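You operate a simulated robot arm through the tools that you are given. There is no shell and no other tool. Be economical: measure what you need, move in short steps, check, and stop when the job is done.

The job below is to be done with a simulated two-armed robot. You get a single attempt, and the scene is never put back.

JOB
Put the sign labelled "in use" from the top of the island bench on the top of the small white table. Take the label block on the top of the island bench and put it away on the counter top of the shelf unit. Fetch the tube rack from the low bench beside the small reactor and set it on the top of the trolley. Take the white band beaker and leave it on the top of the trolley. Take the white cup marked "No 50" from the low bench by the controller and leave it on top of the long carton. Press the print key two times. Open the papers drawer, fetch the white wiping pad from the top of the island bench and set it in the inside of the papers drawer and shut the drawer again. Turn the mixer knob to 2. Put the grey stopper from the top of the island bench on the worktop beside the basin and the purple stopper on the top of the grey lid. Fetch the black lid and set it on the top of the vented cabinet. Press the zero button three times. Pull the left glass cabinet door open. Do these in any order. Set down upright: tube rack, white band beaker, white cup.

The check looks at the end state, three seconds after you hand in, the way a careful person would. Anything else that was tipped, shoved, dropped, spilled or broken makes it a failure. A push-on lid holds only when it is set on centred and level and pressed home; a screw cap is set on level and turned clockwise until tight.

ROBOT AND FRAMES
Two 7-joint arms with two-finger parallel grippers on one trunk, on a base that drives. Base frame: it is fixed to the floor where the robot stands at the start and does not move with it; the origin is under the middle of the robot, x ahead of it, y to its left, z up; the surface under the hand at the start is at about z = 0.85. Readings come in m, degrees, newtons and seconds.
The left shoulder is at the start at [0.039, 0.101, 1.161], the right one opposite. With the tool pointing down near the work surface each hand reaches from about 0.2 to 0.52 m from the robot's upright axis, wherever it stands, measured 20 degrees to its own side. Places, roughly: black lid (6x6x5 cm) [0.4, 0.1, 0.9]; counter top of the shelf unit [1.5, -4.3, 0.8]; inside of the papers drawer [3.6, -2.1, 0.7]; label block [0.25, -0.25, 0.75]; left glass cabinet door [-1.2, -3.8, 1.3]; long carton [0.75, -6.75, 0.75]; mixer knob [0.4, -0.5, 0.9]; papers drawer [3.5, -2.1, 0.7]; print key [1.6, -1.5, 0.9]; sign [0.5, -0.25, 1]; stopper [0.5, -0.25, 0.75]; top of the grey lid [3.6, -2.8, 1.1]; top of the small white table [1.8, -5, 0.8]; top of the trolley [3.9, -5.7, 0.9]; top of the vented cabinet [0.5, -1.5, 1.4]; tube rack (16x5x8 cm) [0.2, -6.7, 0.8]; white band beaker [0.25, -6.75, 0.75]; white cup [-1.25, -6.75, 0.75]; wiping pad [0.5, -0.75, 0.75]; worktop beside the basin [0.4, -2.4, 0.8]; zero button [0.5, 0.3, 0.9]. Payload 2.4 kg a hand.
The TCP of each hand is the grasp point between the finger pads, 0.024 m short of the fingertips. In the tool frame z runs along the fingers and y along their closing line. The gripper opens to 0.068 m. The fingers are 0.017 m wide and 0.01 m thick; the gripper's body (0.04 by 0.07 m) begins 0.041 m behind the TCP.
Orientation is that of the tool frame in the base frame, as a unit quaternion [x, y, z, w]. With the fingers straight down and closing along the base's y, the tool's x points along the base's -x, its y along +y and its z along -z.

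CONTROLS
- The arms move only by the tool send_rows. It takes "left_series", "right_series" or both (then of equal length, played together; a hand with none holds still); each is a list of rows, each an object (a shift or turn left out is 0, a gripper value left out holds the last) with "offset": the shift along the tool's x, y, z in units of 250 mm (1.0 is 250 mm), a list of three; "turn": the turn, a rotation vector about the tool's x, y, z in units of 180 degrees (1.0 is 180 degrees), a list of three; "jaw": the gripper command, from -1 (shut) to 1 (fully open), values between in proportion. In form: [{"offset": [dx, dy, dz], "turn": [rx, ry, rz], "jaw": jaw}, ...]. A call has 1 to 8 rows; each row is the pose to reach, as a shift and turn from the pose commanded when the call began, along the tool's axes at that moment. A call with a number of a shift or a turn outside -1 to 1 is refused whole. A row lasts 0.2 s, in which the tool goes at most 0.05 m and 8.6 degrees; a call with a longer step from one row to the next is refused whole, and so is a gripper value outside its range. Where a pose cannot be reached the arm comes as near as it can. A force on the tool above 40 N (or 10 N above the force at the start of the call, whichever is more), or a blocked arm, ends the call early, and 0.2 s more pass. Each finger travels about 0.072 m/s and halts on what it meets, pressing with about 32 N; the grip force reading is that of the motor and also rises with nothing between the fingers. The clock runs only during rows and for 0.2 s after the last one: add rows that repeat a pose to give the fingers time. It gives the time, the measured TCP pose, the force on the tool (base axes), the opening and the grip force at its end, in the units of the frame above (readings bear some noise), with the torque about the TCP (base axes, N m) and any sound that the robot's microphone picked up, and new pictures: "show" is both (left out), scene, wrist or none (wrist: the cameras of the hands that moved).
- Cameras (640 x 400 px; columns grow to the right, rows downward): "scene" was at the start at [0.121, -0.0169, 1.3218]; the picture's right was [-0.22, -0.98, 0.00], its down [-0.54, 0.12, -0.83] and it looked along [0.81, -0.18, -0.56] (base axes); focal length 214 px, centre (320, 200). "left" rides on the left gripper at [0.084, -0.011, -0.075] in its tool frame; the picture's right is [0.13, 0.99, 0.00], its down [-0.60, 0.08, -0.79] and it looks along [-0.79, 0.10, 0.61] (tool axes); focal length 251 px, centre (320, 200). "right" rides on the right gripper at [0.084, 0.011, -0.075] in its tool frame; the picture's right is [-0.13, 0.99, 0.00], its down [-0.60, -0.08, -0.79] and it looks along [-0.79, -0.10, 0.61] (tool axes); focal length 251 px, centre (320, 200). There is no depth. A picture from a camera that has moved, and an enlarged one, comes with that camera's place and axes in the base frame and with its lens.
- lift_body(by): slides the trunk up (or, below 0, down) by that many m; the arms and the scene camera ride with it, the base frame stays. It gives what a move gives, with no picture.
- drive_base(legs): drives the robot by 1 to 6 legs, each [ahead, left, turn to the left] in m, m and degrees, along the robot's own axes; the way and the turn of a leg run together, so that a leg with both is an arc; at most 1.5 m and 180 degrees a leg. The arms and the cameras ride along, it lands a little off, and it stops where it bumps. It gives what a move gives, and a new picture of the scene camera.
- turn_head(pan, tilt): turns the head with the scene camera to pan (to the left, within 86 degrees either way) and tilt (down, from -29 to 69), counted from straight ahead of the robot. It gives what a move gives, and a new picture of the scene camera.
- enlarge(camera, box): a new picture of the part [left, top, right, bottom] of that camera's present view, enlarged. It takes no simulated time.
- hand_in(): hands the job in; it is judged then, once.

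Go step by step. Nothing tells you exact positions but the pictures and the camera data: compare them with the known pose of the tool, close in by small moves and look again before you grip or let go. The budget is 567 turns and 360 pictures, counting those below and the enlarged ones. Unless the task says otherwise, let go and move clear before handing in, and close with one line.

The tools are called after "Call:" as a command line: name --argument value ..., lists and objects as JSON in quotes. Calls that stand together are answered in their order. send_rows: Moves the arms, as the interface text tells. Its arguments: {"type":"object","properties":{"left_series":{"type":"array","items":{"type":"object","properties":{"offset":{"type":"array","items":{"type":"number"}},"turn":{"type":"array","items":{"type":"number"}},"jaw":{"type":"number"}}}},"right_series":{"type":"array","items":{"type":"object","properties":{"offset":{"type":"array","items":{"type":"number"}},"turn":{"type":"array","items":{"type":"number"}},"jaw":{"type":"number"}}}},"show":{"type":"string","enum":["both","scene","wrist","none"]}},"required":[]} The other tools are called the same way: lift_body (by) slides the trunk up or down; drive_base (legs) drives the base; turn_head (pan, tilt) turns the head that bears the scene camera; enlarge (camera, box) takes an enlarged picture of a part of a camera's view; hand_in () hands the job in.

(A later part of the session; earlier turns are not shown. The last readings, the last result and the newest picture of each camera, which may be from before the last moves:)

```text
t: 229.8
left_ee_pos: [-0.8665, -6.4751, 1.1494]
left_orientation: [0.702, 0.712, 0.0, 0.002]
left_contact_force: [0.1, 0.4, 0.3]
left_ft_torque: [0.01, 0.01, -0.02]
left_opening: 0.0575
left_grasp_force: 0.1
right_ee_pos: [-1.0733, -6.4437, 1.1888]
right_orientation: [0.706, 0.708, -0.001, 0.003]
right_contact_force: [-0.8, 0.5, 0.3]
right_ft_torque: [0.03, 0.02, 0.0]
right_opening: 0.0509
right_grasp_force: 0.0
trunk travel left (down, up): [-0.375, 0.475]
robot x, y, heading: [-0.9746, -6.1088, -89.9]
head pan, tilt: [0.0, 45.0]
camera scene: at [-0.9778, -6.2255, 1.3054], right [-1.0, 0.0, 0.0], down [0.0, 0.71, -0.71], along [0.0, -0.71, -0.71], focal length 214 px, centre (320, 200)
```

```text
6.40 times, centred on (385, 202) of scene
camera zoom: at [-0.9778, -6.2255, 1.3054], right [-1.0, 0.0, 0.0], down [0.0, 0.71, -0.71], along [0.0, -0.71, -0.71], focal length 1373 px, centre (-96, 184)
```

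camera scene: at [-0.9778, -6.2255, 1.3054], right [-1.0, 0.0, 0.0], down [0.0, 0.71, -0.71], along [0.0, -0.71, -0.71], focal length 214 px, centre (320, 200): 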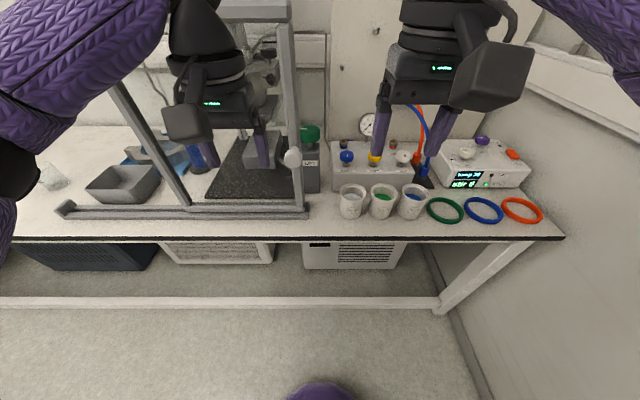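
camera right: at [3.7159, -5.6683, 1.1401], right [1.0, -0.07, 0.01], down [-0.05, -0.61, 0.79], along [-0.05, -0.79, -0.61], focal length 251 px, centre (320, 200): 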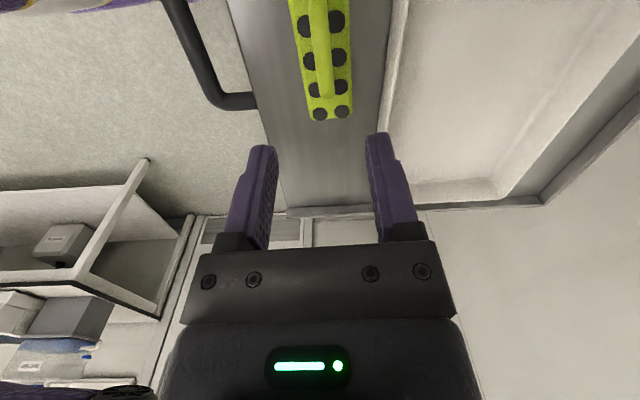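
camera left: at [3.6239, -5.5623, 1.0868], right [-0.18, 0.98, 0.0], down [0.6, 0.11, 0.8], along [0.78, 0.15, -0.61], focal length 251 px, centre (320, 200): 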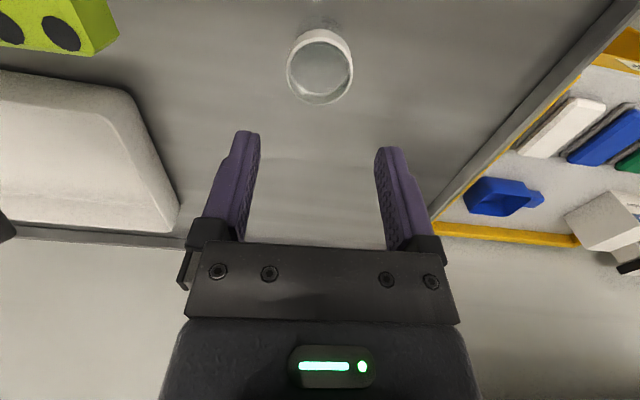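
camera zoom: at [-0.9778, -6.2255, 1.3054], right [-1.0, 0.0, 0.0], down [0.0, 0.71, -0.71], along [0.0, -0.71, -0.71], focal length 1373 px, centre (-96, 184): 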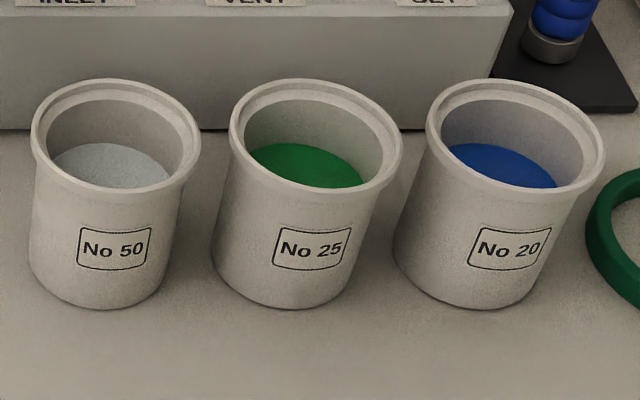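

The leftmost cup is "No 50", about 7–8 cm wide at the rim, so I'll pinch its rim wall (one finger inside). First retract the left hand from the reactor frame and move closer.

Call:
send_rows --left_series '[{"offset": [0.13, 0.0, -0.05]}, {"offset": [0.26, 0.0, -0.1]}, {"offset": [0.39, 0.0, -0.15]}, {"offset": [0.5, 0.0, -0.2]}]' --right_series '[{"jaw": 0.3}, {"jaw": 0.3}, {"jaw": 0.3}, {"jaw": 0.3}]' --show "none"

Call:
drive_base --legs '[[0.15, -0.04, 0]]'

```text
t: 230.8
left_ee_pos: [-0.8692, -6.3458, 1.2007]
left_orientation: [0.702, 0.712, 0.0, 0.002]
left_contact_force: [-0.1, 0.8, 0.7]
left_ft_torque: [0.0, -0.02, 0.02]
left_opening: 0.0579
left_grasp_force: 0.1
right_ee_pos: [-1.0738, -6.4429, 1.1894]
right_orientation: [0.706, 0.708, -0.003, 0.003]
right_contact_force: [0.8, -0.1, 0.5]
right_ft_torque: [0.01, -0.01, 0.02]
right_opening: 0.0443
right_grasp_force: 0.1
trunk travel left (down, up): [-0.375, 0.475]
robot x, y, heading: [-0.9733, -6.1114, -89.8]
head pan, tilt: [0.0, 45.0]
```

```text
t: 232.2
left_ee_pos: [-0.9102, -6.4973, 1.2003]
left_orientation: [0.703, 0.711, -0.001, 0.002]
left_contact_force: [-0.6, 0.8, -0.5]
left_ft_torque: [0.02, 0.03, 0.01]
left_opening: 0.0577
left_grasp_force: 0.0
right_ee_pos: [-1.1141, -6.5923, 1.189]
right_orientation: [0.706, 0.708, -0.002, 0.004]
right_contact_force: [-1.3, -0.4, 0.6]
right_ft_torque: [-0.02, 0.02, -0.01]
right_opening: 0.0442
right_grasp_force: 0.0
trunk travel left (down, up): [-0.375, 0.475]
robot x, y, heading: [-1.0219, -6.2571, -89.9]
head pan, tilt: [0.0, 45.0]
camera scene: at [-1.0187, -6.3747, 1.3053], right [-1.0, 0.0, 0.0], down [0.0, 0.71, -0.71], along [0.0, -0.71, -0.71], focal length 214 px, centre (320, 200)
```

scene: 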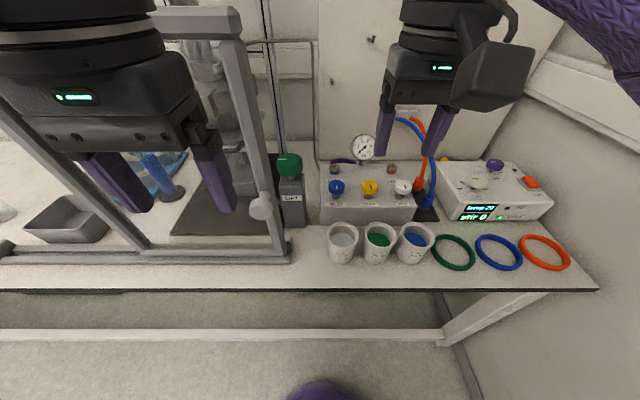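

Call:
send_rows --right_series '[{"offset": [-0.06, 0.05, 0.126]}, {"offset": [-0.125, 0.1, 0.252]}, {"offset": [-0.19, 0.15, 0.378]}, {"offset": [-0.25, 0.2, 0.504]}, {"offset": [-0.31, 0.25, 0.63]}, {"offset": [-0.376, 0.304, 0.756]}, {"offset": [-0.376, 0.304, 0.756]}]' --show "both"

```text
t: 233.8
left_ee_pos: [-0.9089, -6.4954, 1.1998]
left_orientation: [0.703, 0.711, -0.001, 0.002]
left_contact_force: [1.4, -0.2, -0.1]
left_ft_torque: [-0.01, -0.02, 0.0]
left_opening: 0.0578
left_grasp_force: 0.0
right_ee_pos: [-1.0371, -6.6843, 1.0009]
right_orientation: [0.706, 0.708, -0.001, 0.003]
right_contact_force: [-0.5, 0.3, -0.6]
right_ft_torque: [0.02, -0.02, 0.03]
right_opening: 0.0439
right_grasp_force: 0.1
trunk travel left (down, up): [-0.375, 0.475]
robot x, y, heading: [-1.0162, -6.2613, -89.9]
head pan, tilt: [0.0, 45.0]
camera scene: at [-1.0184, -6.374, 1.3054], right [-1.0, 0.0, 0.0], down [0.0, 0.71, -0.71], along [0.0, -0.71, -0.71], focal length 214 px, centre (320, 200)
camera right: at [-1.0268, -6.6004, 1.0755], right [0.99, -0.13, 0.0], down [-0.08, -0.6, 0.8], along [-0.1, -0.79, -0.6], focal length 251 px, centre (320, 200)
```

scene: 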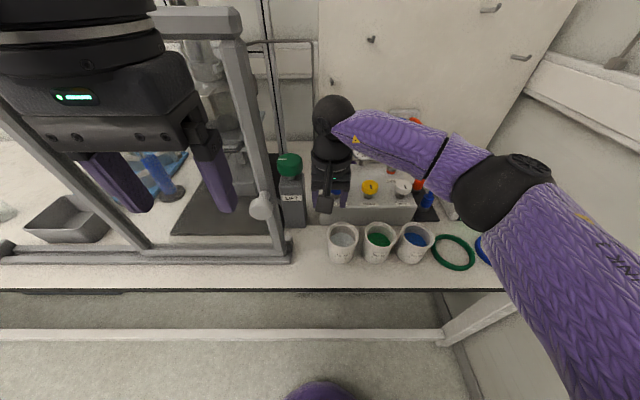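
right: 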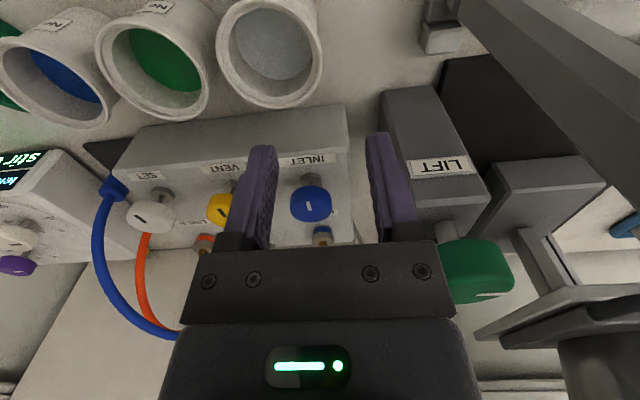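

Call:
send_rows --right_series '[{"offset": [0.016, -0.008, 0.12]}, {"offset": [0.016, -0.008, 0.24]}, {"offset": [0.016, -0.008, 0.34]}]' --show "wrist"

```text
t: 234.6
left_ee_pos: [-0.9104, -6.4958, 1.1997]
left_orientation: [0.703, 0.711, 0.0, 0.001]
left_contact_force: [-1.0, 0.1, -0.1]
left_ft_torque: [0.01, -0.03, 0.0]
left_opening: 0.0577
left_grasp_force: 0.0
right_ee_pos: [-1.0384, -6.6822, 0.9161]
right_orientation: [0.706, 0.708, -0.001, 0.004]
right_contact_force: [0.1, -0.4, -0.3]
right_ft_torque: [0.02, 0.01, 0.01]
right_opening: 0.0444
right_grasp_force: 0.0
trunk travel left (down, up): [-0.375, 0.475]
robot x, y, heading: [-1.0183, -6.2597, -89.8]
head pan, tilt: [0.0, 45.0]
camera right: at [-1.0279, -6.5973, 0.9898], right [0.99, -0.13, 0.0], down [-0.08, -0.6, 0.8], along [-0.1, -0.79, -0.6], focal length 251 px, centre (320, 200)
```

right: 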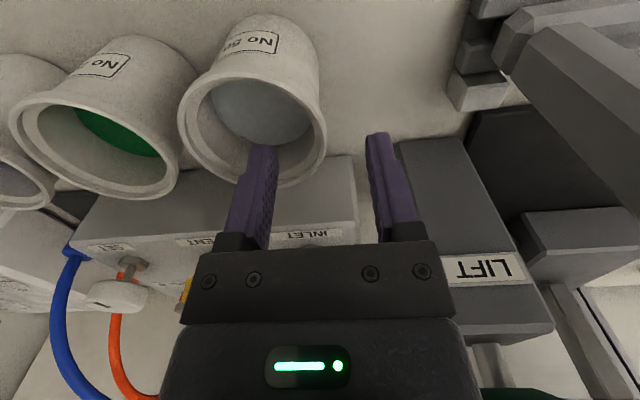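

Call:
send_rows --right_series '[{"offset": [0, 0, 0.06]}, {"offset": [0, 0, 0.12]}, {"offset": [0, 0, 0.14]}, {"offset": [0, 0, 0.14], "jaw": -1}, {"offset": [0, 0, 0.14], "jaw": -1}, {"offset": [0, 0, 0.14], "jaw": -1}, {"offset": [0, 0, 0.14], "jaw": -1}]' --show "wrist"

```text
t: 236.2
left_ee_pos: [-0.9095, -6.4961, 1.2]
left_orientation: [0.702, 0.712, -0.001, 0.001]
left_contact_force: [-0.7, -0.1, 0.7]
left_ft_torque: [0.0, 0.0, -0.01]
left_opening: 0.0581
left_grasp_force: 0.1
right_ee_pos: [-1.0383, -6.6814, 0.8808]
right_orientation: [0.707, 0.708, -0.001, 0.004]
right_contact_force: [-0.3, 0.6, 0.8]
right_ft_torque: [0.09, 0.15, -0.09]
right_opening: 0.01
right_grasp_force: 31.6
trunk travel left (down, up): [-0.375, 0.475]
robot x, y, heading: [-1.0176, -6.2588, -90.0]
head pan, tilt: [0.0, 45.0]
camera right: at [-1.0282, -6.5975, 0.9558], right [0.99, -0.13, 0.0], down [-0.08, -0.6, 0.8], along [-0.1, -0.79, -0.6], focal length 251 px, centre (320, 200)
```

right: 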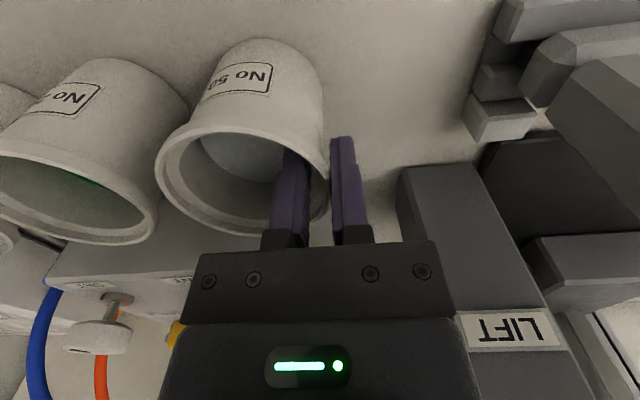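

Rim pinched. Lift gently and check that it hangs level.

Call:
send_rows --right_series '[{"offset": [0, 0, -0.03]}, {"offset": [0, 0, -0.07]}, {"offset": [0, 0, -0.12]}, {"offset": [0, 0, -0.2]}, {"offset": [0, 0, -0.28]}]' --show "both"

```text
t: 237.3
left_ee_pos: [-0.91, -6.4962, 1.1987]
left_orientation: [0.703, 0.711, -0.001, 0.002]
left_contact_force: [0.2, -1.1, 0.2]
left_ft_torque: [0.01, -0.01, -0.01]
left_opening: 0.0576
left_grasp_force: 0.1
right_ee_pos: [-1.038, -6.6823, 0.9502]
right_orientation: [0.707, 0.707, -0.001, 0.003]
right_contact_force: [0.2, 0.0, -1.3]
right_ft_torque: [-0.01, -0.07, -0.03]
right_opening: 0.0099
right_grasp_force: 31.5
trunk travel left (down, up): [-0.375, 0.475]
robot x, y, heading: [-1.0205, -6.2631, -90.2]
head pan, tilt: [0.0, 45.0]
camera scene: at [-1.0184, -6.374, 1.3054], right [-1.0, 0.0, 0.0], down [0.0, 0.71, -0.71], along [0.0, -0.71, -0.71], focal length 214 px, centre (320, 200)
camera right: at [-1.0285, -6.5985, 1.0257], right [0.99, -0.13, 0.0], down [-0.08, -0.6, 0.8], along [-0.1, -0.79, -0.6], focal length 251 px, centre (320, 200)
```

scene: 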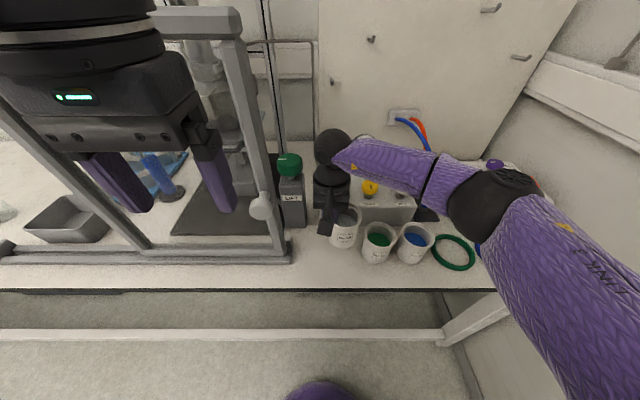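
right: 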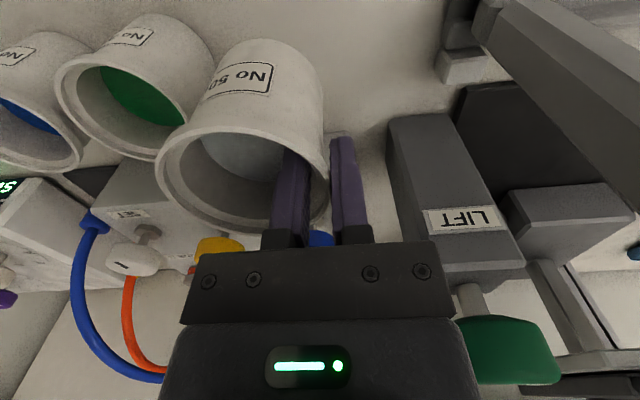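

Held level. Raise, pull in, and drive over toward the carton.

Call:
send_rows --right_series '[{"offset": [0.05, 0, -0.1]}, {"offset": [0.1, 0, -0.2]}, {"offset": [0.16, 0, -0.3]}, {"offset": [0.22, 0, -0.4]}, {"offset": [0.3, 0, -0.48]}, {"offset": [0.38, 0, -0.5]}, {"offset": [0.44, 0, -0.5]}, {"offset": [0.48, 0, -0.5]}]' --show "none"

Call:
drive_base --legs '[[-0.3, 0, 0], [0, 0.9, 0], [0, 0.9, 0]]'

Call:
turn_head --pan 0 --tilt 40

```text
t: 239.2
left_ee_pos: [-0.9094, -6.4958, 1.1998]
left_orientation: [0.703, 0.712, -0.001, 0.002]
left_contact_force: [0.4, 0.6, -0.5]
left_ft_torque: [0.02, 0.02, -0.01]
left_opening: 0.058
left_grasp_force: 0.1
right_ee_pos: [-1.0404, -6.5609, 1.0754]
right_orientation: [0.706, 0.708, -0.001, 0.004]
right_contact_force: [-0.6, 1.0, -1.4]
right_ft_torque: [0.02, -0.07, 0.01]
right_opening: 0.0101
right_grasp_force: 31.7
trunk travel left (down, up): [-0.375, 0.475]
robot x, y, heading: [-1.0181, -6.2613, -90.0]
head pan, tilt: [0.0, 45.0]
```

```text
t: 249.8
left_ee_pos: [0.8634, -6.1826, 1.2002]
left_orientation: [0.696, 0.718, -0.001, 0.002]
left_contact_force: [-0.3, 0.6, -0.4]
left_ft_torque: [0.01, 0.0, 0.01]
left_opening: 0.058
left_grasp_force: 0.0
right_ee_pos: [0.7352, -6.2519, 1.075]
right_orientation: [0.7, 0.714, -0.001, 0.003]
right_contact_force: [1.0, -1.0, -1.8]
right_ft_torque: [0.04, -0.07, 0.02]
right_opening: 0.01
right_grasp_force: 31.4
trunk travel left (down, up): [-0.375, 0.475]
robot x, y, heading: [0.7516, -5.9509, -88.9]
head pan, tilt: [0.0, 45.0]
camera scene: at [0.7527, -6.0638, 1.3054], right [-1.0, -0.02, 0.0], down [-0.01, 0.71, -0.71], along [0.01, -0.71, -0.71], focal length 214 px, centre (320, 200)
```

scene: 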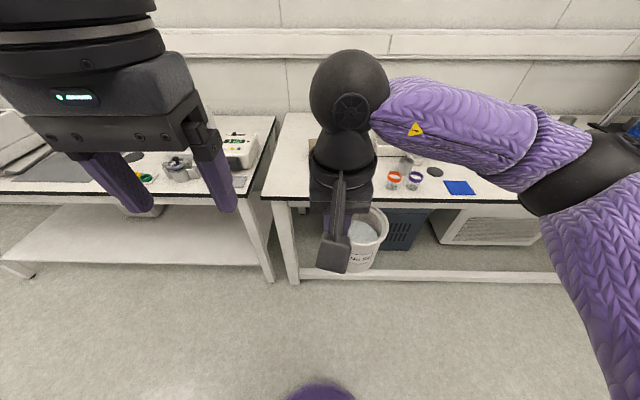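

```text
t: 250.4
left_ee_pos: [0.8633, -6.1826, 1.2006]
left_orientation: [0.696, 0.718, 0.0, 0.002]
left_contact_force: [0.4, -0.2, 0.2]
left_ft_torque: [0.01, 0.02, 0.0]
left_opening: 0.0578
left_grasp_force: 0.1
right_ee_pos: [0.7344, -6.2529, 1.0747]
right_orientation: [0.7, 0.715, -0.002, 0.003]
right_contact_force: [-0.5, 0.4, -2.9]
right_ft_torque: [0.04, -0.08, 0.01]
right_opening: 0.01
right_grasp_force: 31.4
trunk travel left (down, up): [-0.375, 0.475]
robot x, y, heading: [0.7471, -5.9482, -89.0]
head pan, tilt: [0.0, 40.0]
camera scene: at [0.7526, -6.0675, 1.3126], right [-1.0, -0.02, 0.0], down [-0.01, 0.64, -0.77], along [0.02, -0.77, -0.64], focal length 214 px, centre (320, 200)
```

scene: 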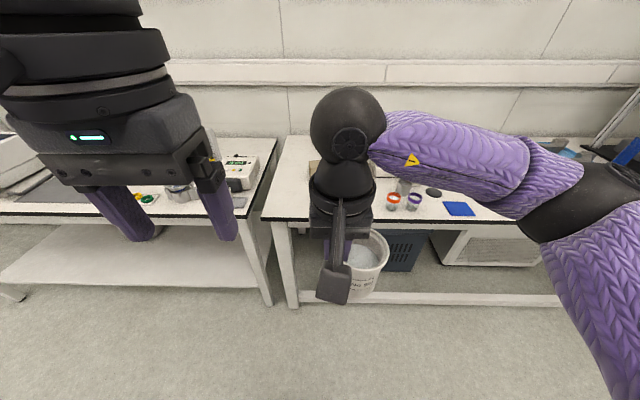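

Call:
drive_base --legs '[[0.28, 0.06, -1.0]]'

Call:
enlarge --camera "right" --box '[0, 0, 640, 400]'

```text
t: 252.4
left_ee_pos: [0.9219, -6.4612, 1.2013]
left_orientation: [0.702, 0.712, 0.0, 0.001]
left_contact_force: [0.4, -0.4, 0.8]
left_ft_torque: [0.03, 0.03, 0.03]
left_opening: 0.058
left_grasp_force: 0.1
right_ee_pos: [0.7923, -6.5265, 1.0742]
right_orientation: [0.706, 0.708, -0.001, 0.005]
right_contact_force: [1.1, 0.1, -2.1]
right_ft_torque: [-0.01, -0.05, 0.03]
right_opening: 0.0103
right_grasp_force: 30.7
trunk travel left (down, up): [-0.375, 0.475]
robot x, y, heading: [0.8138, -6.2254, -89.9]
head pan, tilt: [0.0, 40.0]
camera scene: at [0.8141, -6.3428, 1.3126], right [-1.0, 0.0, 0.0], down [0.0, 0.64, -0.77], along [0.0, -0.77, -0.64], focal length 214 px, centre (320, 200)
```

scene: 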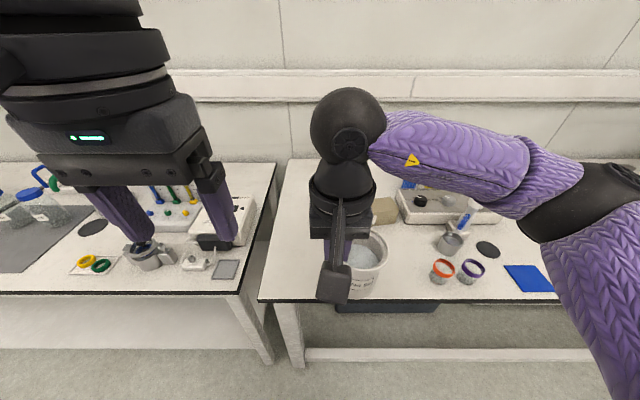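

```text
1.00 times, centred on (320, 200) of right (not enlarged: the box is as wide or as high as the picture)
camera zoom: at [0.8024, -6.4425, 1.1491], right [0.99, -0.13, 0.0], down [-0.08, -0.6, 0.8], along [-0.1, -0.79, -0.6], focal length 251 px, centre (320, 200)
```

zoom: 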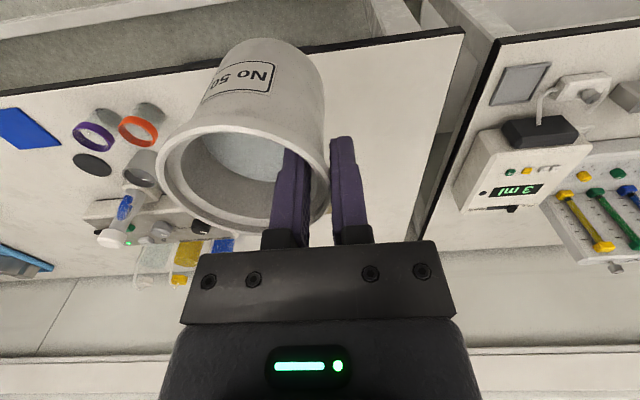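

Call:
enlarge --camera "left" --box '[0, 0, 640, 400]'

```text
1.00 times, centred on (320, 200) of left (not enlarged: the box is as wide or as high as the picture)
camera zoom: at [0.9105, -6.3758, 1.2741], right [0.99, 0.14, 0.0], down [0.09, -0.6, 0.79], along [0.11, -0.79, -0.61], focal length 251 px, centre (320, 200)
```

zoom: 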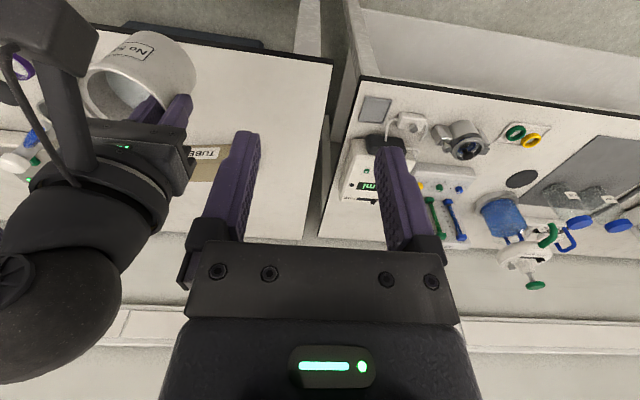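

Call:
drive_base --legs '[[0, 0.25, 0]]'

Call:
enlarge --camera "scene" --box '[300, 150, 560, 310]'

```text
t: 254.2
left_ee_pos: [1.1737, -6.4609, 1.2004]
left_orientation: [0.702, 0.712, 0.0, 0.002]
left_contact_force: [-0.2, -0.7, -0.2]
left_ft_torque: [0.01, 0.0, 0.0]
left_opening: 0.058
left_grasp_force: 0.0
right_ee_pos: [1.0435, -6.527, 1.0738]
right_orientation: [0.706, 0.708, -0.001, 0.004]
right_contact_force: [-0.4, -0.1, -1.3]
right_ft_torque: [0.0, -0.04, -0.02]
right_opening: 0.0099
right_grasp_force: 30.7
trunk travel left (down, up): [-0.375, 0.475]
robot x, y, heading: [1.0646, -6.2252, -89.8]
head pan, tilt: [0.0, 40.0]
camera scene: at [1.0654, -6.3418, 1.3127], right [-1.0, 0.0, 0.0], down [0.0, 0.64, -0.77], along [0.0, -0.77, -0.64], focal length 214 px, centre (320, 200)
```

scene: 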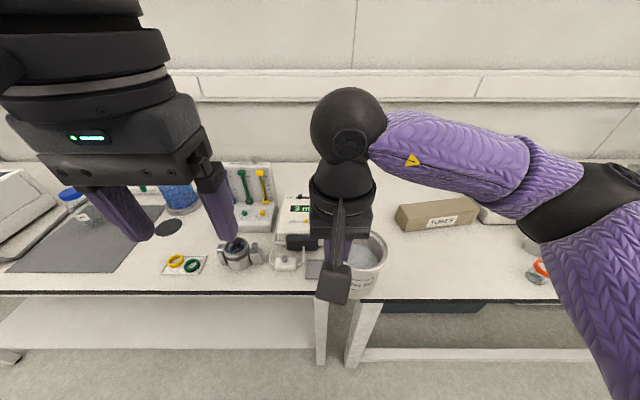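

```text
2.46 times, centred on (430, 230) of scene
camera zoom: at [1.0654, -6.3418, 1.3127], right [-1.0, 0.0, 0.0], down [0.0, 0.64, -0.77], along [0.0, -0.77, -0.64], focal length 528 px, centre (49, 126)
```

zoom: 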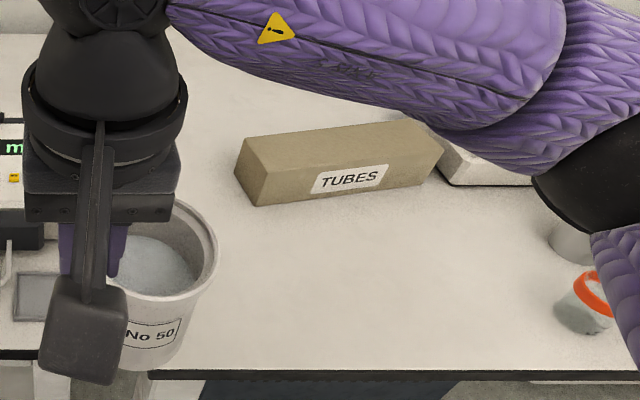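

Carton top centre ≈(0.684,−6.843), z≈0.867. Drive so the right hand can reach it.

Call:
drive_base --legs '[[0, -0.26, 0], [0.13, 0, 0]]'

```text
t: 257.0
left_ee_pos: [0.9155, -6.5907, 1.1999]
left_orientation: [0.702, 0.712, -0.001, 0.001]
left_contact_force: [-0.8, 0.1, 0.3]
left_ft_torque: [-0.04, 0.0, 0.0]
left_opening: 0.0578
left_grasp_force: 0.1
right_ee_pos: [0.7837, -6.6575, 1.0736]
right_orientation: [0.706, 0.708, -0.001, 0.003]
right_contact_force: [-0.5, -0.4, -2.1]
right_ft_torque: [0.01, -0.03, -0.01]
right_opening: 0.01
right_grasp_force: 31.6
trunk travel left (down, up): [-0.375, 0.475]
robot x, y, heading: [0.8061, -6.3569, -89.6]
head pan, tilt: [0.0, 40.0]
camera scene: at [0.8054, -6.4734, 1.3126], right [-1.0, 0.0, 0.0], down [0.0, 0.64, -0.77], along [0.0, -0.77, -0.64], focal length 214 px, centre (320, 200)
```

scene: 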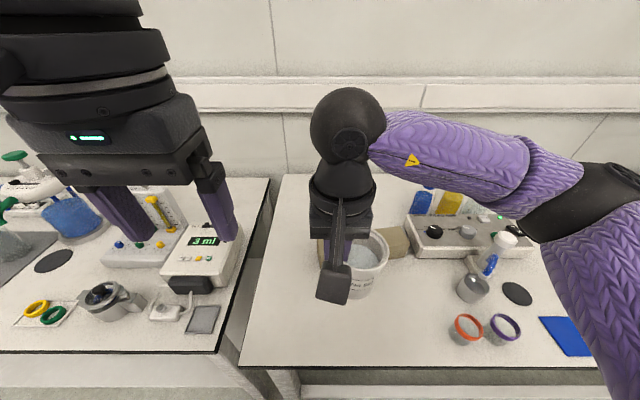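

Call:
send_rows --right_series '[{"offset": [-0.1, -0.03, 0.0]}, {"offset": [-0.22, -0.07, 0.0]}, {"offset": [-0.34, -0.11, 0.0]}, {"offset": [-0.46, -0.15, 0.03]}, {"offset": [-0.58, -0.19, 0.08]}, {"offset": [-0.68, -0.23, 0.15]}, {"offset": [-0.75, -0.25, 0.22]}, {"offset": [-0.75, -0.25, 0.28]}]' --show "both"

```text
t: 258.8
left_ee_pos: [0.9135, -6.5906, 1.2005]
left_orientation: [0.702, 0.712, 0.0, 0.001]
left_contact_force: [-0.8, -0.2, -0.2]
left_ft_torque: [-0.02, 0.02, -0.01]
left_opening: 0.0581
left_grasp_force: 0.1
right_ee_pos: [0.7219, -6.8461, 1.0057]
right_orientation: [0.705, 0.709, -0.001, 0.003]
right_contact_force: [0.0, 0.1, -2.8]
right_ft_torque: [-0.02, -0.06, 0.05]
right_opening: 0.01
right_grasp_force: 31.3
trunk travel left (down, up): [-0.375, 0.475]
robot x, y, heading: [0.8029, -6.355, -89.8]
head pan, tilt: [0.0, 40.0]
camera scene: at [0.8053, -6.4727, 1.3126], right [-1.0, 0.0, 0.0], down [0.0, 0.64, -0.77], along [0.0, -0.77, -0.64], focal length 214 px, centre (320, 200)
camera right: at [0.7314, -6.7604, 1.0804], right [0.99, -0.12, 0.0], down [-0.08, -0.6, 0.8], along [-0.1, -0.79, -0.6], focal length 251 px, centre (320, 200)
```

scene: 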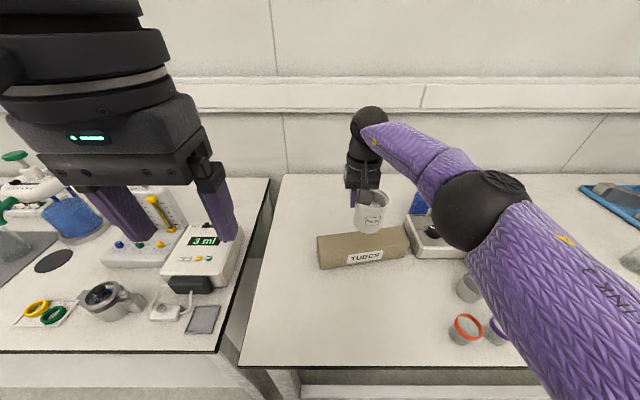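
right: 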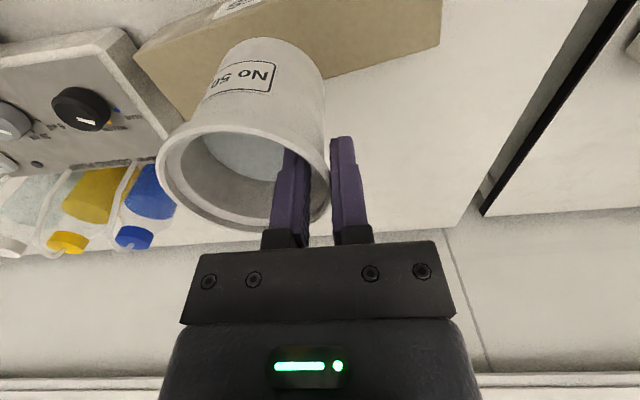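

Call:
enlarge --camera "scene" --box '[290, 170, 450, 290]'

```text
3.33 times, centred on (370, 230) of scene
camera zoom: at [0.8053, -6.4727, 1.3126], right [-1.0, 0.0, 0.0], down [0.0, 0.64, -0.77], along [0.0, -0.77, -0.64], focal length 715 px, centre (153, 100)
```

zoom: 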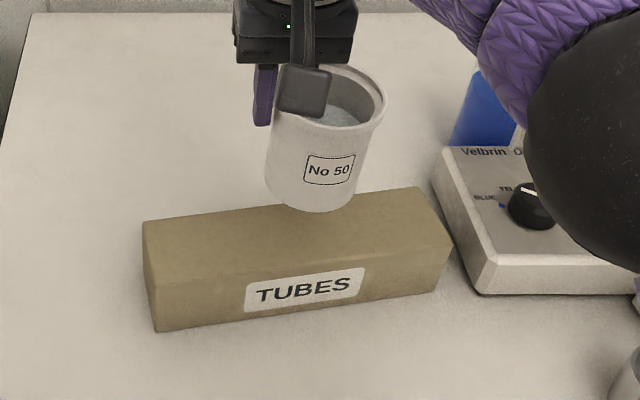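

Cup is centred within ~7 mm; adjust and lower slowly.

Call:
send_rows --right_series '[{"offset": [0, 0.014, 0.05]}, {"offset": [0, 0.026, 0.1]}, {"offset": [0, 0.026, 0.14]}, {"offset": [0, 0.026, 0.17]}, {"offset": [0, 0.026, 0.19]}, {"offset": [0, 0.026, 0.205]}, {"offset": [0, 0.026, 0.22]}, {"offset": [0, 0.026, 0.23]}]' --show "scene"

```text
t: 260.6
left_ee_pos: [0.9138, -6.5902, 1.1999]
left_orientation: [0.702, 0.713, 0.0, 0.002]
left_contact_force: [-0.1, -0.3, -0.1]
left_ft_torque: [0.01, 0.0, 0.01]
left_opening: 0.0579
left_grasp_force: 0.1
right_ee_pos: [0.7301, -6.8458, 0.9477]
right_orientation: [0.706, 0.708, -0.002, 0.004]
right_contact_force: [-0.7, 0.6, -2.1]
right_ft_torque: [-0.01, -0.06, 0.0]
right_opening: 0.01
right_grasp_force: 31.6
trunk travel left (down, up): [-0.375, 0.475]
robot x, y, heading: [0.8065, -6.355, -89.7]
head pan, tilt: [0.0, 40.0]
camera scene: at [0.8053, -6.4727, 1.3126], right [-1.0, 0.0, 0.0], down [0.0, 0.64, -0.77], along [0.0, -0.77, -0.64], focal length 214 px, centre (320, 200)
```

scene: 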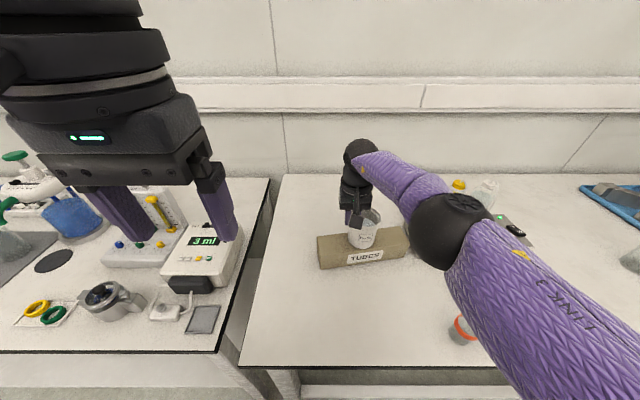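

Call:
send_rows --right_series '[{"offset": [0, 0, 0.012]}, {"offset": [0, 0, 0.024]}, {"offset": [0, 0, 0.036]}, {"offset": [0, 0, 0.048]}, {"offset": [0, 0, 0.06]}, {"offset": [0, 0, 0.072]}]' --show "wrist"

Call:
enlarge --camera "scene" --box '[290, 170, 450, 290]'

```text
t: 261.8
left_ee_pos: [0.9148, -6.5884, 1.2003]
left_orientation: [0.703, 0.712, -0.001, 0.004]
left_contact_force: [-0.8, 1.0, -0.3]
left_ft_torque: [-0.04, 0.0, -0.01]
left_opening: 0.0579
left_grasp_force: 0.1
right_ee_pos: [0.7301, -6.8458, 0.9367]
right_orientation: [0.706, 0.709, -0.004, 0.006]
right_contact_force: [0.5, 4.3, 20.0]
right_ft_torque: [0.63, 0.5, -0.1]
right_opening: 0.01
right_grasp_force: 31.3
trunk travel left (down, up): [-0.375, 0.475]
robot x, y, heading: [0.8073, -6.3517, -90.0]
head pan, tilt: [0.0, 40.0]
stopped in row 6 (right hand): the force on the tool passed its limit at 47 N (the readings are from after the stop); the commanded pose is now the measured one
camera right: at [0.7397, -6.7596, 1.0113], right [0.99, -0.13, 0.01], down [-0.08, -0.59, 0.8], along [-0.1, -0.8, -0.6], focal length 251 px, centre (320, 200)
```

right: 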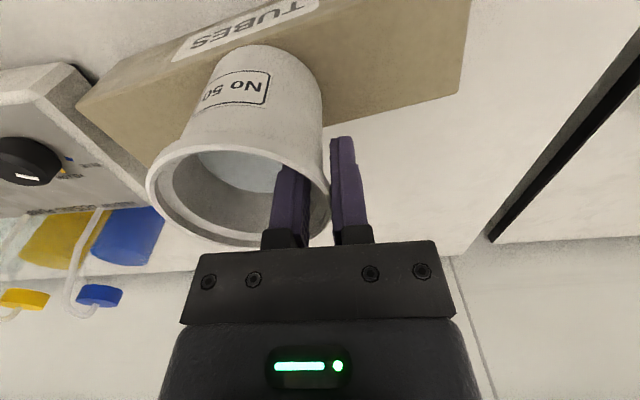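

```text
3.33 times, centred on (370, 230) of scene
camera zoom: at [0.8057, -6.47, 1.3128], right [-1.0, 0.0, 0.0], down [0.0, 0.64, -0.77], along [0.0, -0.77, -0.64], focal length 715 px, centre (153, 100)
```

zoom: 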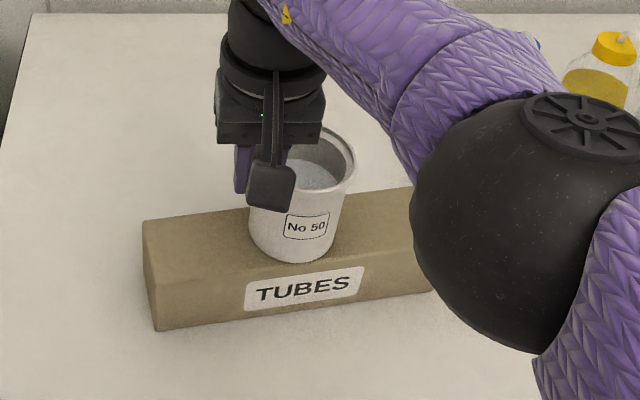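

The cup rests on the carton. Relax, release, and rise.

Call:
send_rows --right_series '[{"offset": [0, 0, -0.01]}, {"offset": [0, 0, -0.01], "jaw": -0.5}, {"offset": [0, 0, -0.01], "jaw": -0.1}, {"offset": [0, 0, -0.01], "jaw": -0.1}, {"offset": [0, 0, -0.08], "jaw": -0.1}, {"offset": [0, 0, -0.2], "jaw": -0.1}, {"offset": [0, 0, -0.35], "jaw": -0.1}, {"offset": [0, 0, -0.5], "jaw": -0.1}]' --show "both"

```text
t: 263.6
left_ee_pos: [0.9146, -6.5901, 1.2006]
left_orientation: [0.702, 0.712, 0.0, 0.002]
left_contact_force: [0.4, 0.2, 0.1]
left_ft_torque: [0.0, -0.02, 0.0]
left_opening: 0.058
left_grasp_force: 0.1
right_ee_pos: [0.7271, -6.8435, 1.0607]
right_orientation: [0.705, 0.709, -0.003, 0.005]
right_contact_force: [-1.1, 0.2, -0.3]
right_ft_torque: [0.01, 0.01, 0.0]
right_opening: 0.0308
right_grasp_force: 0.1
trunk travel left (down, up): [-0.375, 0.475]
robot x, y, heading: [0.8089, -6.3567, -90.1]
head pan, tilt: [0.0, 40.0]
camera scene: at [0.8055, -6.4723, 1.3127], right [-1.0, 0.0, 0.0], down [0.0, 0.64, -0.77], along [0.0, -0.77, -0.64], focal length 214 px, centre (320, 200)
camera right: at [0.7376, -6.759, 1.1348], right [0.99, -0.13, 0.0], down [-0.08, -0.6, 0.8], along [-0.1, -0.79, -0.6], focal length 251 px, centre (320, 200)
```

scene: 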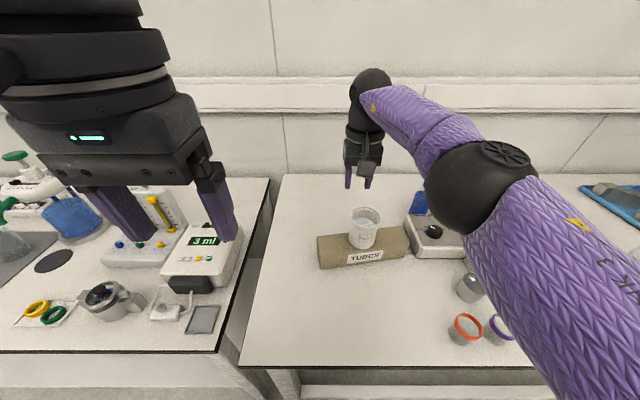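
right: 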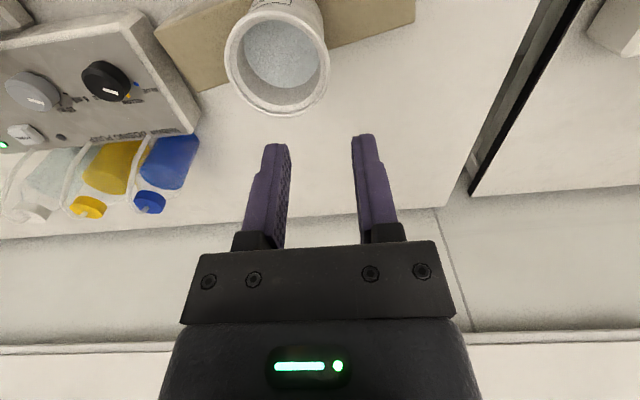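

Cup stands on the carton. Retract, and drive back to the island bench.

Call:
send_rows --right_series '[{"offset": [0.15, -0.05, -0.08]}, {"offset": [0.3, -0.1, -0.16]}, {"offset": [0.45, -0.15, -0.24]}, {"offset": [0.6, -0.2, -0.32]}, {"offset": [0.75, -0.25, -0.4]}, {"offset": [0.8, -0.3, -0.45]}]' --show "none"

Call:
drive_base --legs '[[-0.5, 0, 0], [0, 0, -180], [0, 1.1, 0], [1.5, 0, 0], [1.2, 0.25, 0], [1.4, 0, 0]]'

```text
t: 265.0
left_ee_pos: [0.9131, -6.5898, 1.1994]
left_orientation: [0.702, 0.712, -0.001, 0.003]
left_contact_force: [-0.2, -0.1, -0.1]
left_ft_torque: [0.0, -0.05, -0.01]
left_opening: 0.0576
left_grasp_force: 0.0
right_ee_pos: [0.6531, -6.6414, 1.1703]
right_orientation: [0.706, 0.708, -0.002, 0.005]
right_contact_force: [0.0, 0.2, 0.3]
right_ft_torque: [-0.03, -0.01, 0.03]
right_opening: 0.0308
right_grasp_force: 0.1
trunk travel left (down, up): [-0.375, 0.475]
robot x, y, heading: [0.8089, -6.3552, -89.7]
head pan, tilt: [0.0, 40.0]
```

```text
t: 300.0
left_ee_pos: [-0.5792, -1.466, 1.2006]
left_orientation: [-0.704, 0.71, 0.002, 0.001]
left_contact_force: [-0.5, -0.9, -0.2]
left_ft_torque: [0.01, -0.05, 0.0]
left_opening: 0.0578
left_grasp_force: 0.1
right_ee_pos: [-0.317, -1.4206, 1.1702]
right_orientation: [-0.699, 0.715, 0.005, 0.003]
right_contact_force: [0.1, 0.3, 0.5]
right_ft_torque: [0.01, 0.0, 0.0]
right_opening: 0.0306
right_grasp_force: 0.0
trunk travel left (down, up): [-0.375, 0.475]
robot x, y, heading: [-0.4776, -1.7035, 88.8]
head pan, tilt: [0.0, 40.0]
camera scene: at [-0.475, -1.5802, 1.3127], right [1.0, -0.02, 0.0], down [-0.02, -0.64, -0.77], along [0.02, 0.77, -0.64], focal length 214 px, centre (320, 200)
```

scene: 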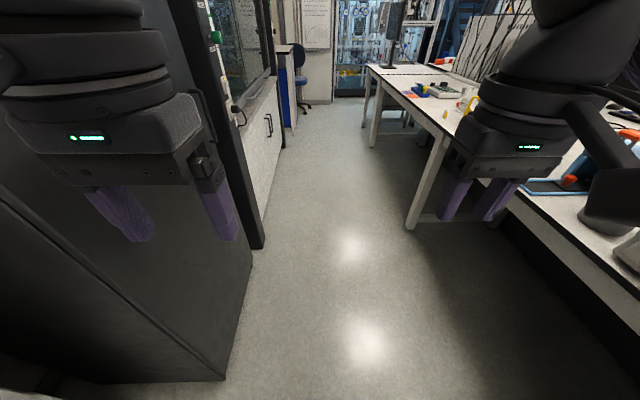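

Call:
drive_base --legs '[[1.25, 0, 1.0], [0, 0, -90], [0.46, 0, 0]]'

Call:
turn_head --pan -15 --tilt 45

```text
t: 312.7
left_ee_pos: [0.2255, -0.3256, 1.1999]
left_orientation: [0.001, 1.0, 0.0, 0.002]
left_contact_force: [0.1, 0.4, 0.5]
left_ft_torque: [0.0, 0.01, -0.03]
left_opening: 0.0579
left_grasp_force: 0.1
right_ee_pos: [0.2729, -0.5878, 1.1701]
right_orientation: [0.006, 1.0, 0.001, 0.005]
right_contact_force: [1.2, -0.3, 0.9]
right_ft_torque: [0.01, -0.03, 0.02]
right_opening: 0.0307
right_grasp_force: 0.1
trunk travel left (down, up): [-0.375, 0.475]
robot x, y, heading: [-0.0094, -0.4308, -0.7]
head pan, tilt: [0.0, 40.0]
camera scene: at [0.1075, -0.4302, 1.3126], right [-0.01, -1.0, 0.0], down [-0.64, 0.01, -0.77], along [0.77, -0.01, -0.64], focal length 214 px, centre (320, 200)
```

scene: 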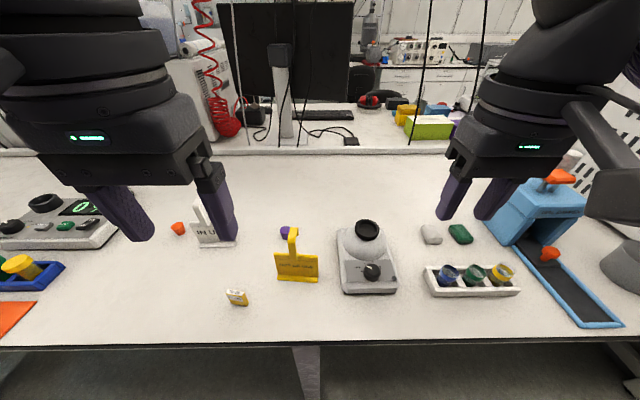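

```text
t: 313.4
left_ee_pos: [0.2245, -0.3271, 1.2]
left_orientation: [0.001, 1.0, 0.001, 0.002]
left_contact_force: [0.7, -0.3, -0.1]
left_ft_torque: [0.01, 0.03, 0.0]
left_opening: 0.0579
left_grasp_force: 0.0
right_ee_pos: [0.2739, -0.5886, 1.1697]
right_orientation: [0.006, 1.0, 0.002, 0.005]
right_contact_force: [0.1, 0.0, 0.9]
right_ft_torque: [-0.01, -0.01, 0.01]
right_opening: 0.0307
right_grasp_force: 0.1
trunk travel left (down, up): [-0.375, 0.475]
robot x, y, heading: [-0.0082, -0.4302, -0.7]
head pan, tilt: [-15.0, 45.0]
camera scene: at [0.1004, -0.4511, 1.3054], right [-0.27, -0.96, 0.0], down [-0.68, 0.19, -0.71], along [0.68, -0.19, -0.71], focal length 214 px, centre (320, 200)
```

scene: 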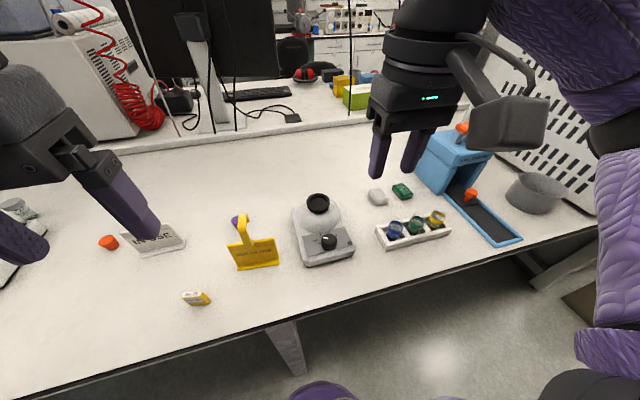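

Call:
enlarge --camera "scene" --box '[270, 180, 370, 280]'

```text
4.00 times, centred on (320, 230) of scene
camera zoom: at [0.1004, -0.4511, 1.3054], right [-0.27, -0.96, 0.0], down [-0.68, 0.19, -0.71], along [0.68, -0.19, -0.71], focal length 858 px, centre (320, 80)
```

zoom: 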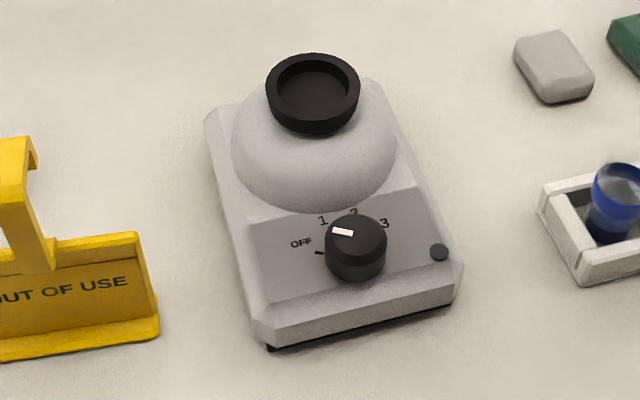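

The mixer knob points at OFF with marks OFF,1,2,3. Bring the right hand above it for a top view.

Call:
send_rows --right_series '[{"offset": [-0.06, 0.04, 0.1], "jaw": 0.5}, {"offset": [-0.12, 0.08, 0.2], "jaw": 0.5}, {"offset": [-0.18, 0.12, 0.3], "jaw": 0.5}, {"offset": [-0.24, 0.15, 0.4]}, {"offset": [-0.3, 0.18, 0.5]}, {"offset": [-0.316, 0.192, 0.6]}]' --show "wrist"

Call:
enlarge --camera "right" --box '[240, 0, 400, 110]'

```text
t: 314.8
left_ee_pos: [0.2243, -0.3259, 1.2008]
left_orientation: [0.001, 1.0, 0.001, 0.002]
left_contact_force: [0.8, -0.4, -0.4]
left_ft_torque: [0.0, 0.0, 0.01]
left_opening: 0.0579
left_grasp_force: 0.1
right_ee_pos: [0.3558, -0.5421, 1.0219]
right_orientation: [0.006, 1.0, 0.002, 0.006]
right_contact_force: [-0.1, 0.0, -0.8]
right_ft_torque: [0.04, 0.0, 0.01]
right_opening: 0.0509
right_grasp_force: 0.1
trunk travel left (down, up): [-0.375, 0.475]
robot x, y, heading: [-0.0146, -0.43, -0.9]
head pan, tilt: [-15.0, 45.0]
camera right: at [0.2707, -0.5295, 1.0957], right [0.14, 0.99, 0.01], down [0.59, -0.09, 0.8], along [0.79, -0.11, -0.6], focal length 251 px, centre (320, 200)
```

right: 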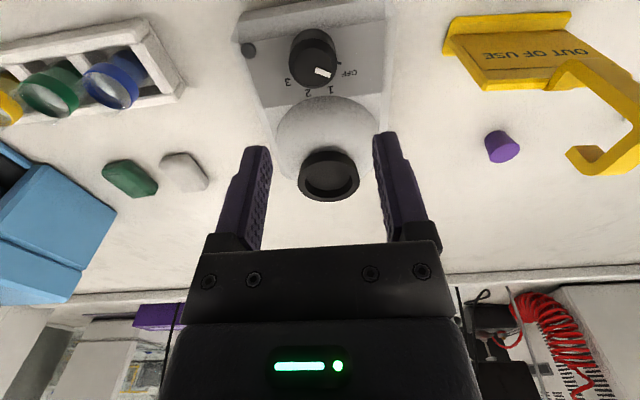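

```text
3.64 times, centred on (320, 55) of right
camera zoom: at [0.2707, -0.5295, 1.0957], right [0.14, 0.99, 0.01], down [0.59, -0.09, 0.8], along [0.79, -0.11, -0.6], focal length 914 px, centre (320, 727)
```

zoom: 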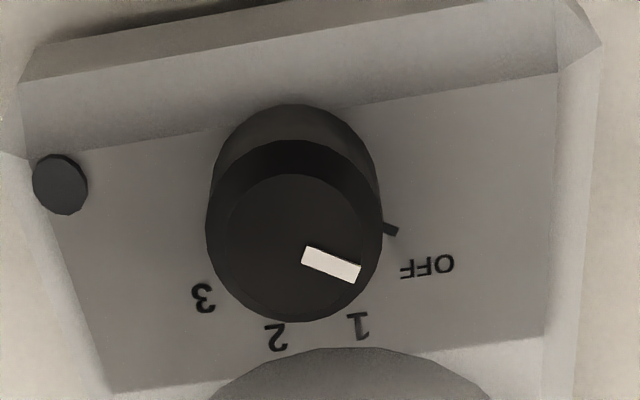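

Knob at about (0.344,−0.541), top ≈0.935. Lower to just above it.

Call:
send_rows --right_series '[{"offset": [0.047, 0.004, 0.1]}, {"offset": [0.047, 0.004, 0.2]}, {"offset": [0.047, 0.004, 0.25]}]' --show "wrist"

```text
t: 315.6
left_ee_pos: [0.2237, -0.3274, 1.2016]
left_orientation: [0.0, 1.0, 0.0, 0.001]
left_contact_force: [-0.1, 0.0, -0.1]
left_ft_torque: [0.02, 0.02, 0.0]
left_opening: 0.0579
left_grasp_force: 0.1
right_ee_pos: [0.3436, -0.5399, 0.9588]
right_orientation: [0.005, 1.0, 0.002, 0.006]
right_contact_force: [0.8, -0.2, -0.4]
right_ft_torque: [0.04, 0.0, 0.0]
right_opening: 0.0509
right_grasp_force: 0.1
trunk travel left (down, up): [-0.375, 0.475]
robot x, y, heading: [-0.013, -0.4318, -0.7]
head pan, tilt: [-15.0, 45.0]
camera right: at [0.258, -0.5286, 1.0332], right [0.14, 0.99, 0.01], down [0.59, -0.09, 0.8], along [0.79, -0.11, -0.6], focal length 251 px, centre (320, 200)
```

right: 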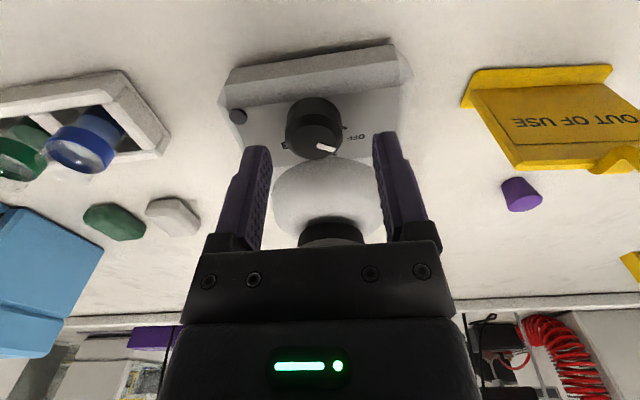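

Call:
send_rows --right_series '[{"offset": [-0.03, -0.008, 0.04]}, {"offset": [-0.03, -0.008, 0.08]}, {"offset": [-0.03, -0.008, 0.11]}, {"offset": [-0.03, -0.008, 0.125]}]' --show "wrist"

```text
t: 316.6
left_ee_pos: [0.2248, -0.3256, 1.2014]
left_orientation: [0.0, 1.0, 0.002, 0.002]
left_contact_force: [-0.6, -0.4, 0.4]
left_ft_torque: [-0.02, -0.05, 0.02]
left_opening: 0.0577
left_grasp_force: 0.0
right_ee_pos: [0.3495, -0.5424, 0.9293]
right_orientation: [0.005, 1.0, 0.002, 0.005]
right_contact_force: [-0.9, -0.2, 0.0]
right_ft_torque: [0.0, 0.03, 0.01]
right_opening: 0.0508
right_grasp_force: 0.1
trunk travel left (down, up): [-0.375, 0.475]
robot x, y, heading: [-0.0109, -0.4317, -0.9]
head pan, tilt: [-15.0, 45.0]
camera right: at [0.2651, -0.5306, 1.0029], right [0.14, 0.99, 0.01], down [0.59, -0.09, 0.8], along [0.79, -0.11, -0.6], focal length 251 px, centre (320, 200)
```

right: 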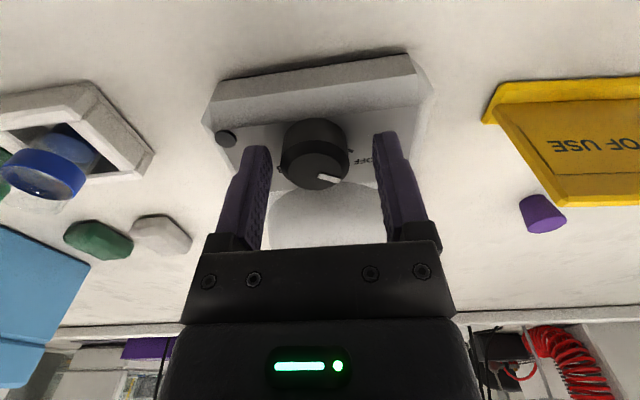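

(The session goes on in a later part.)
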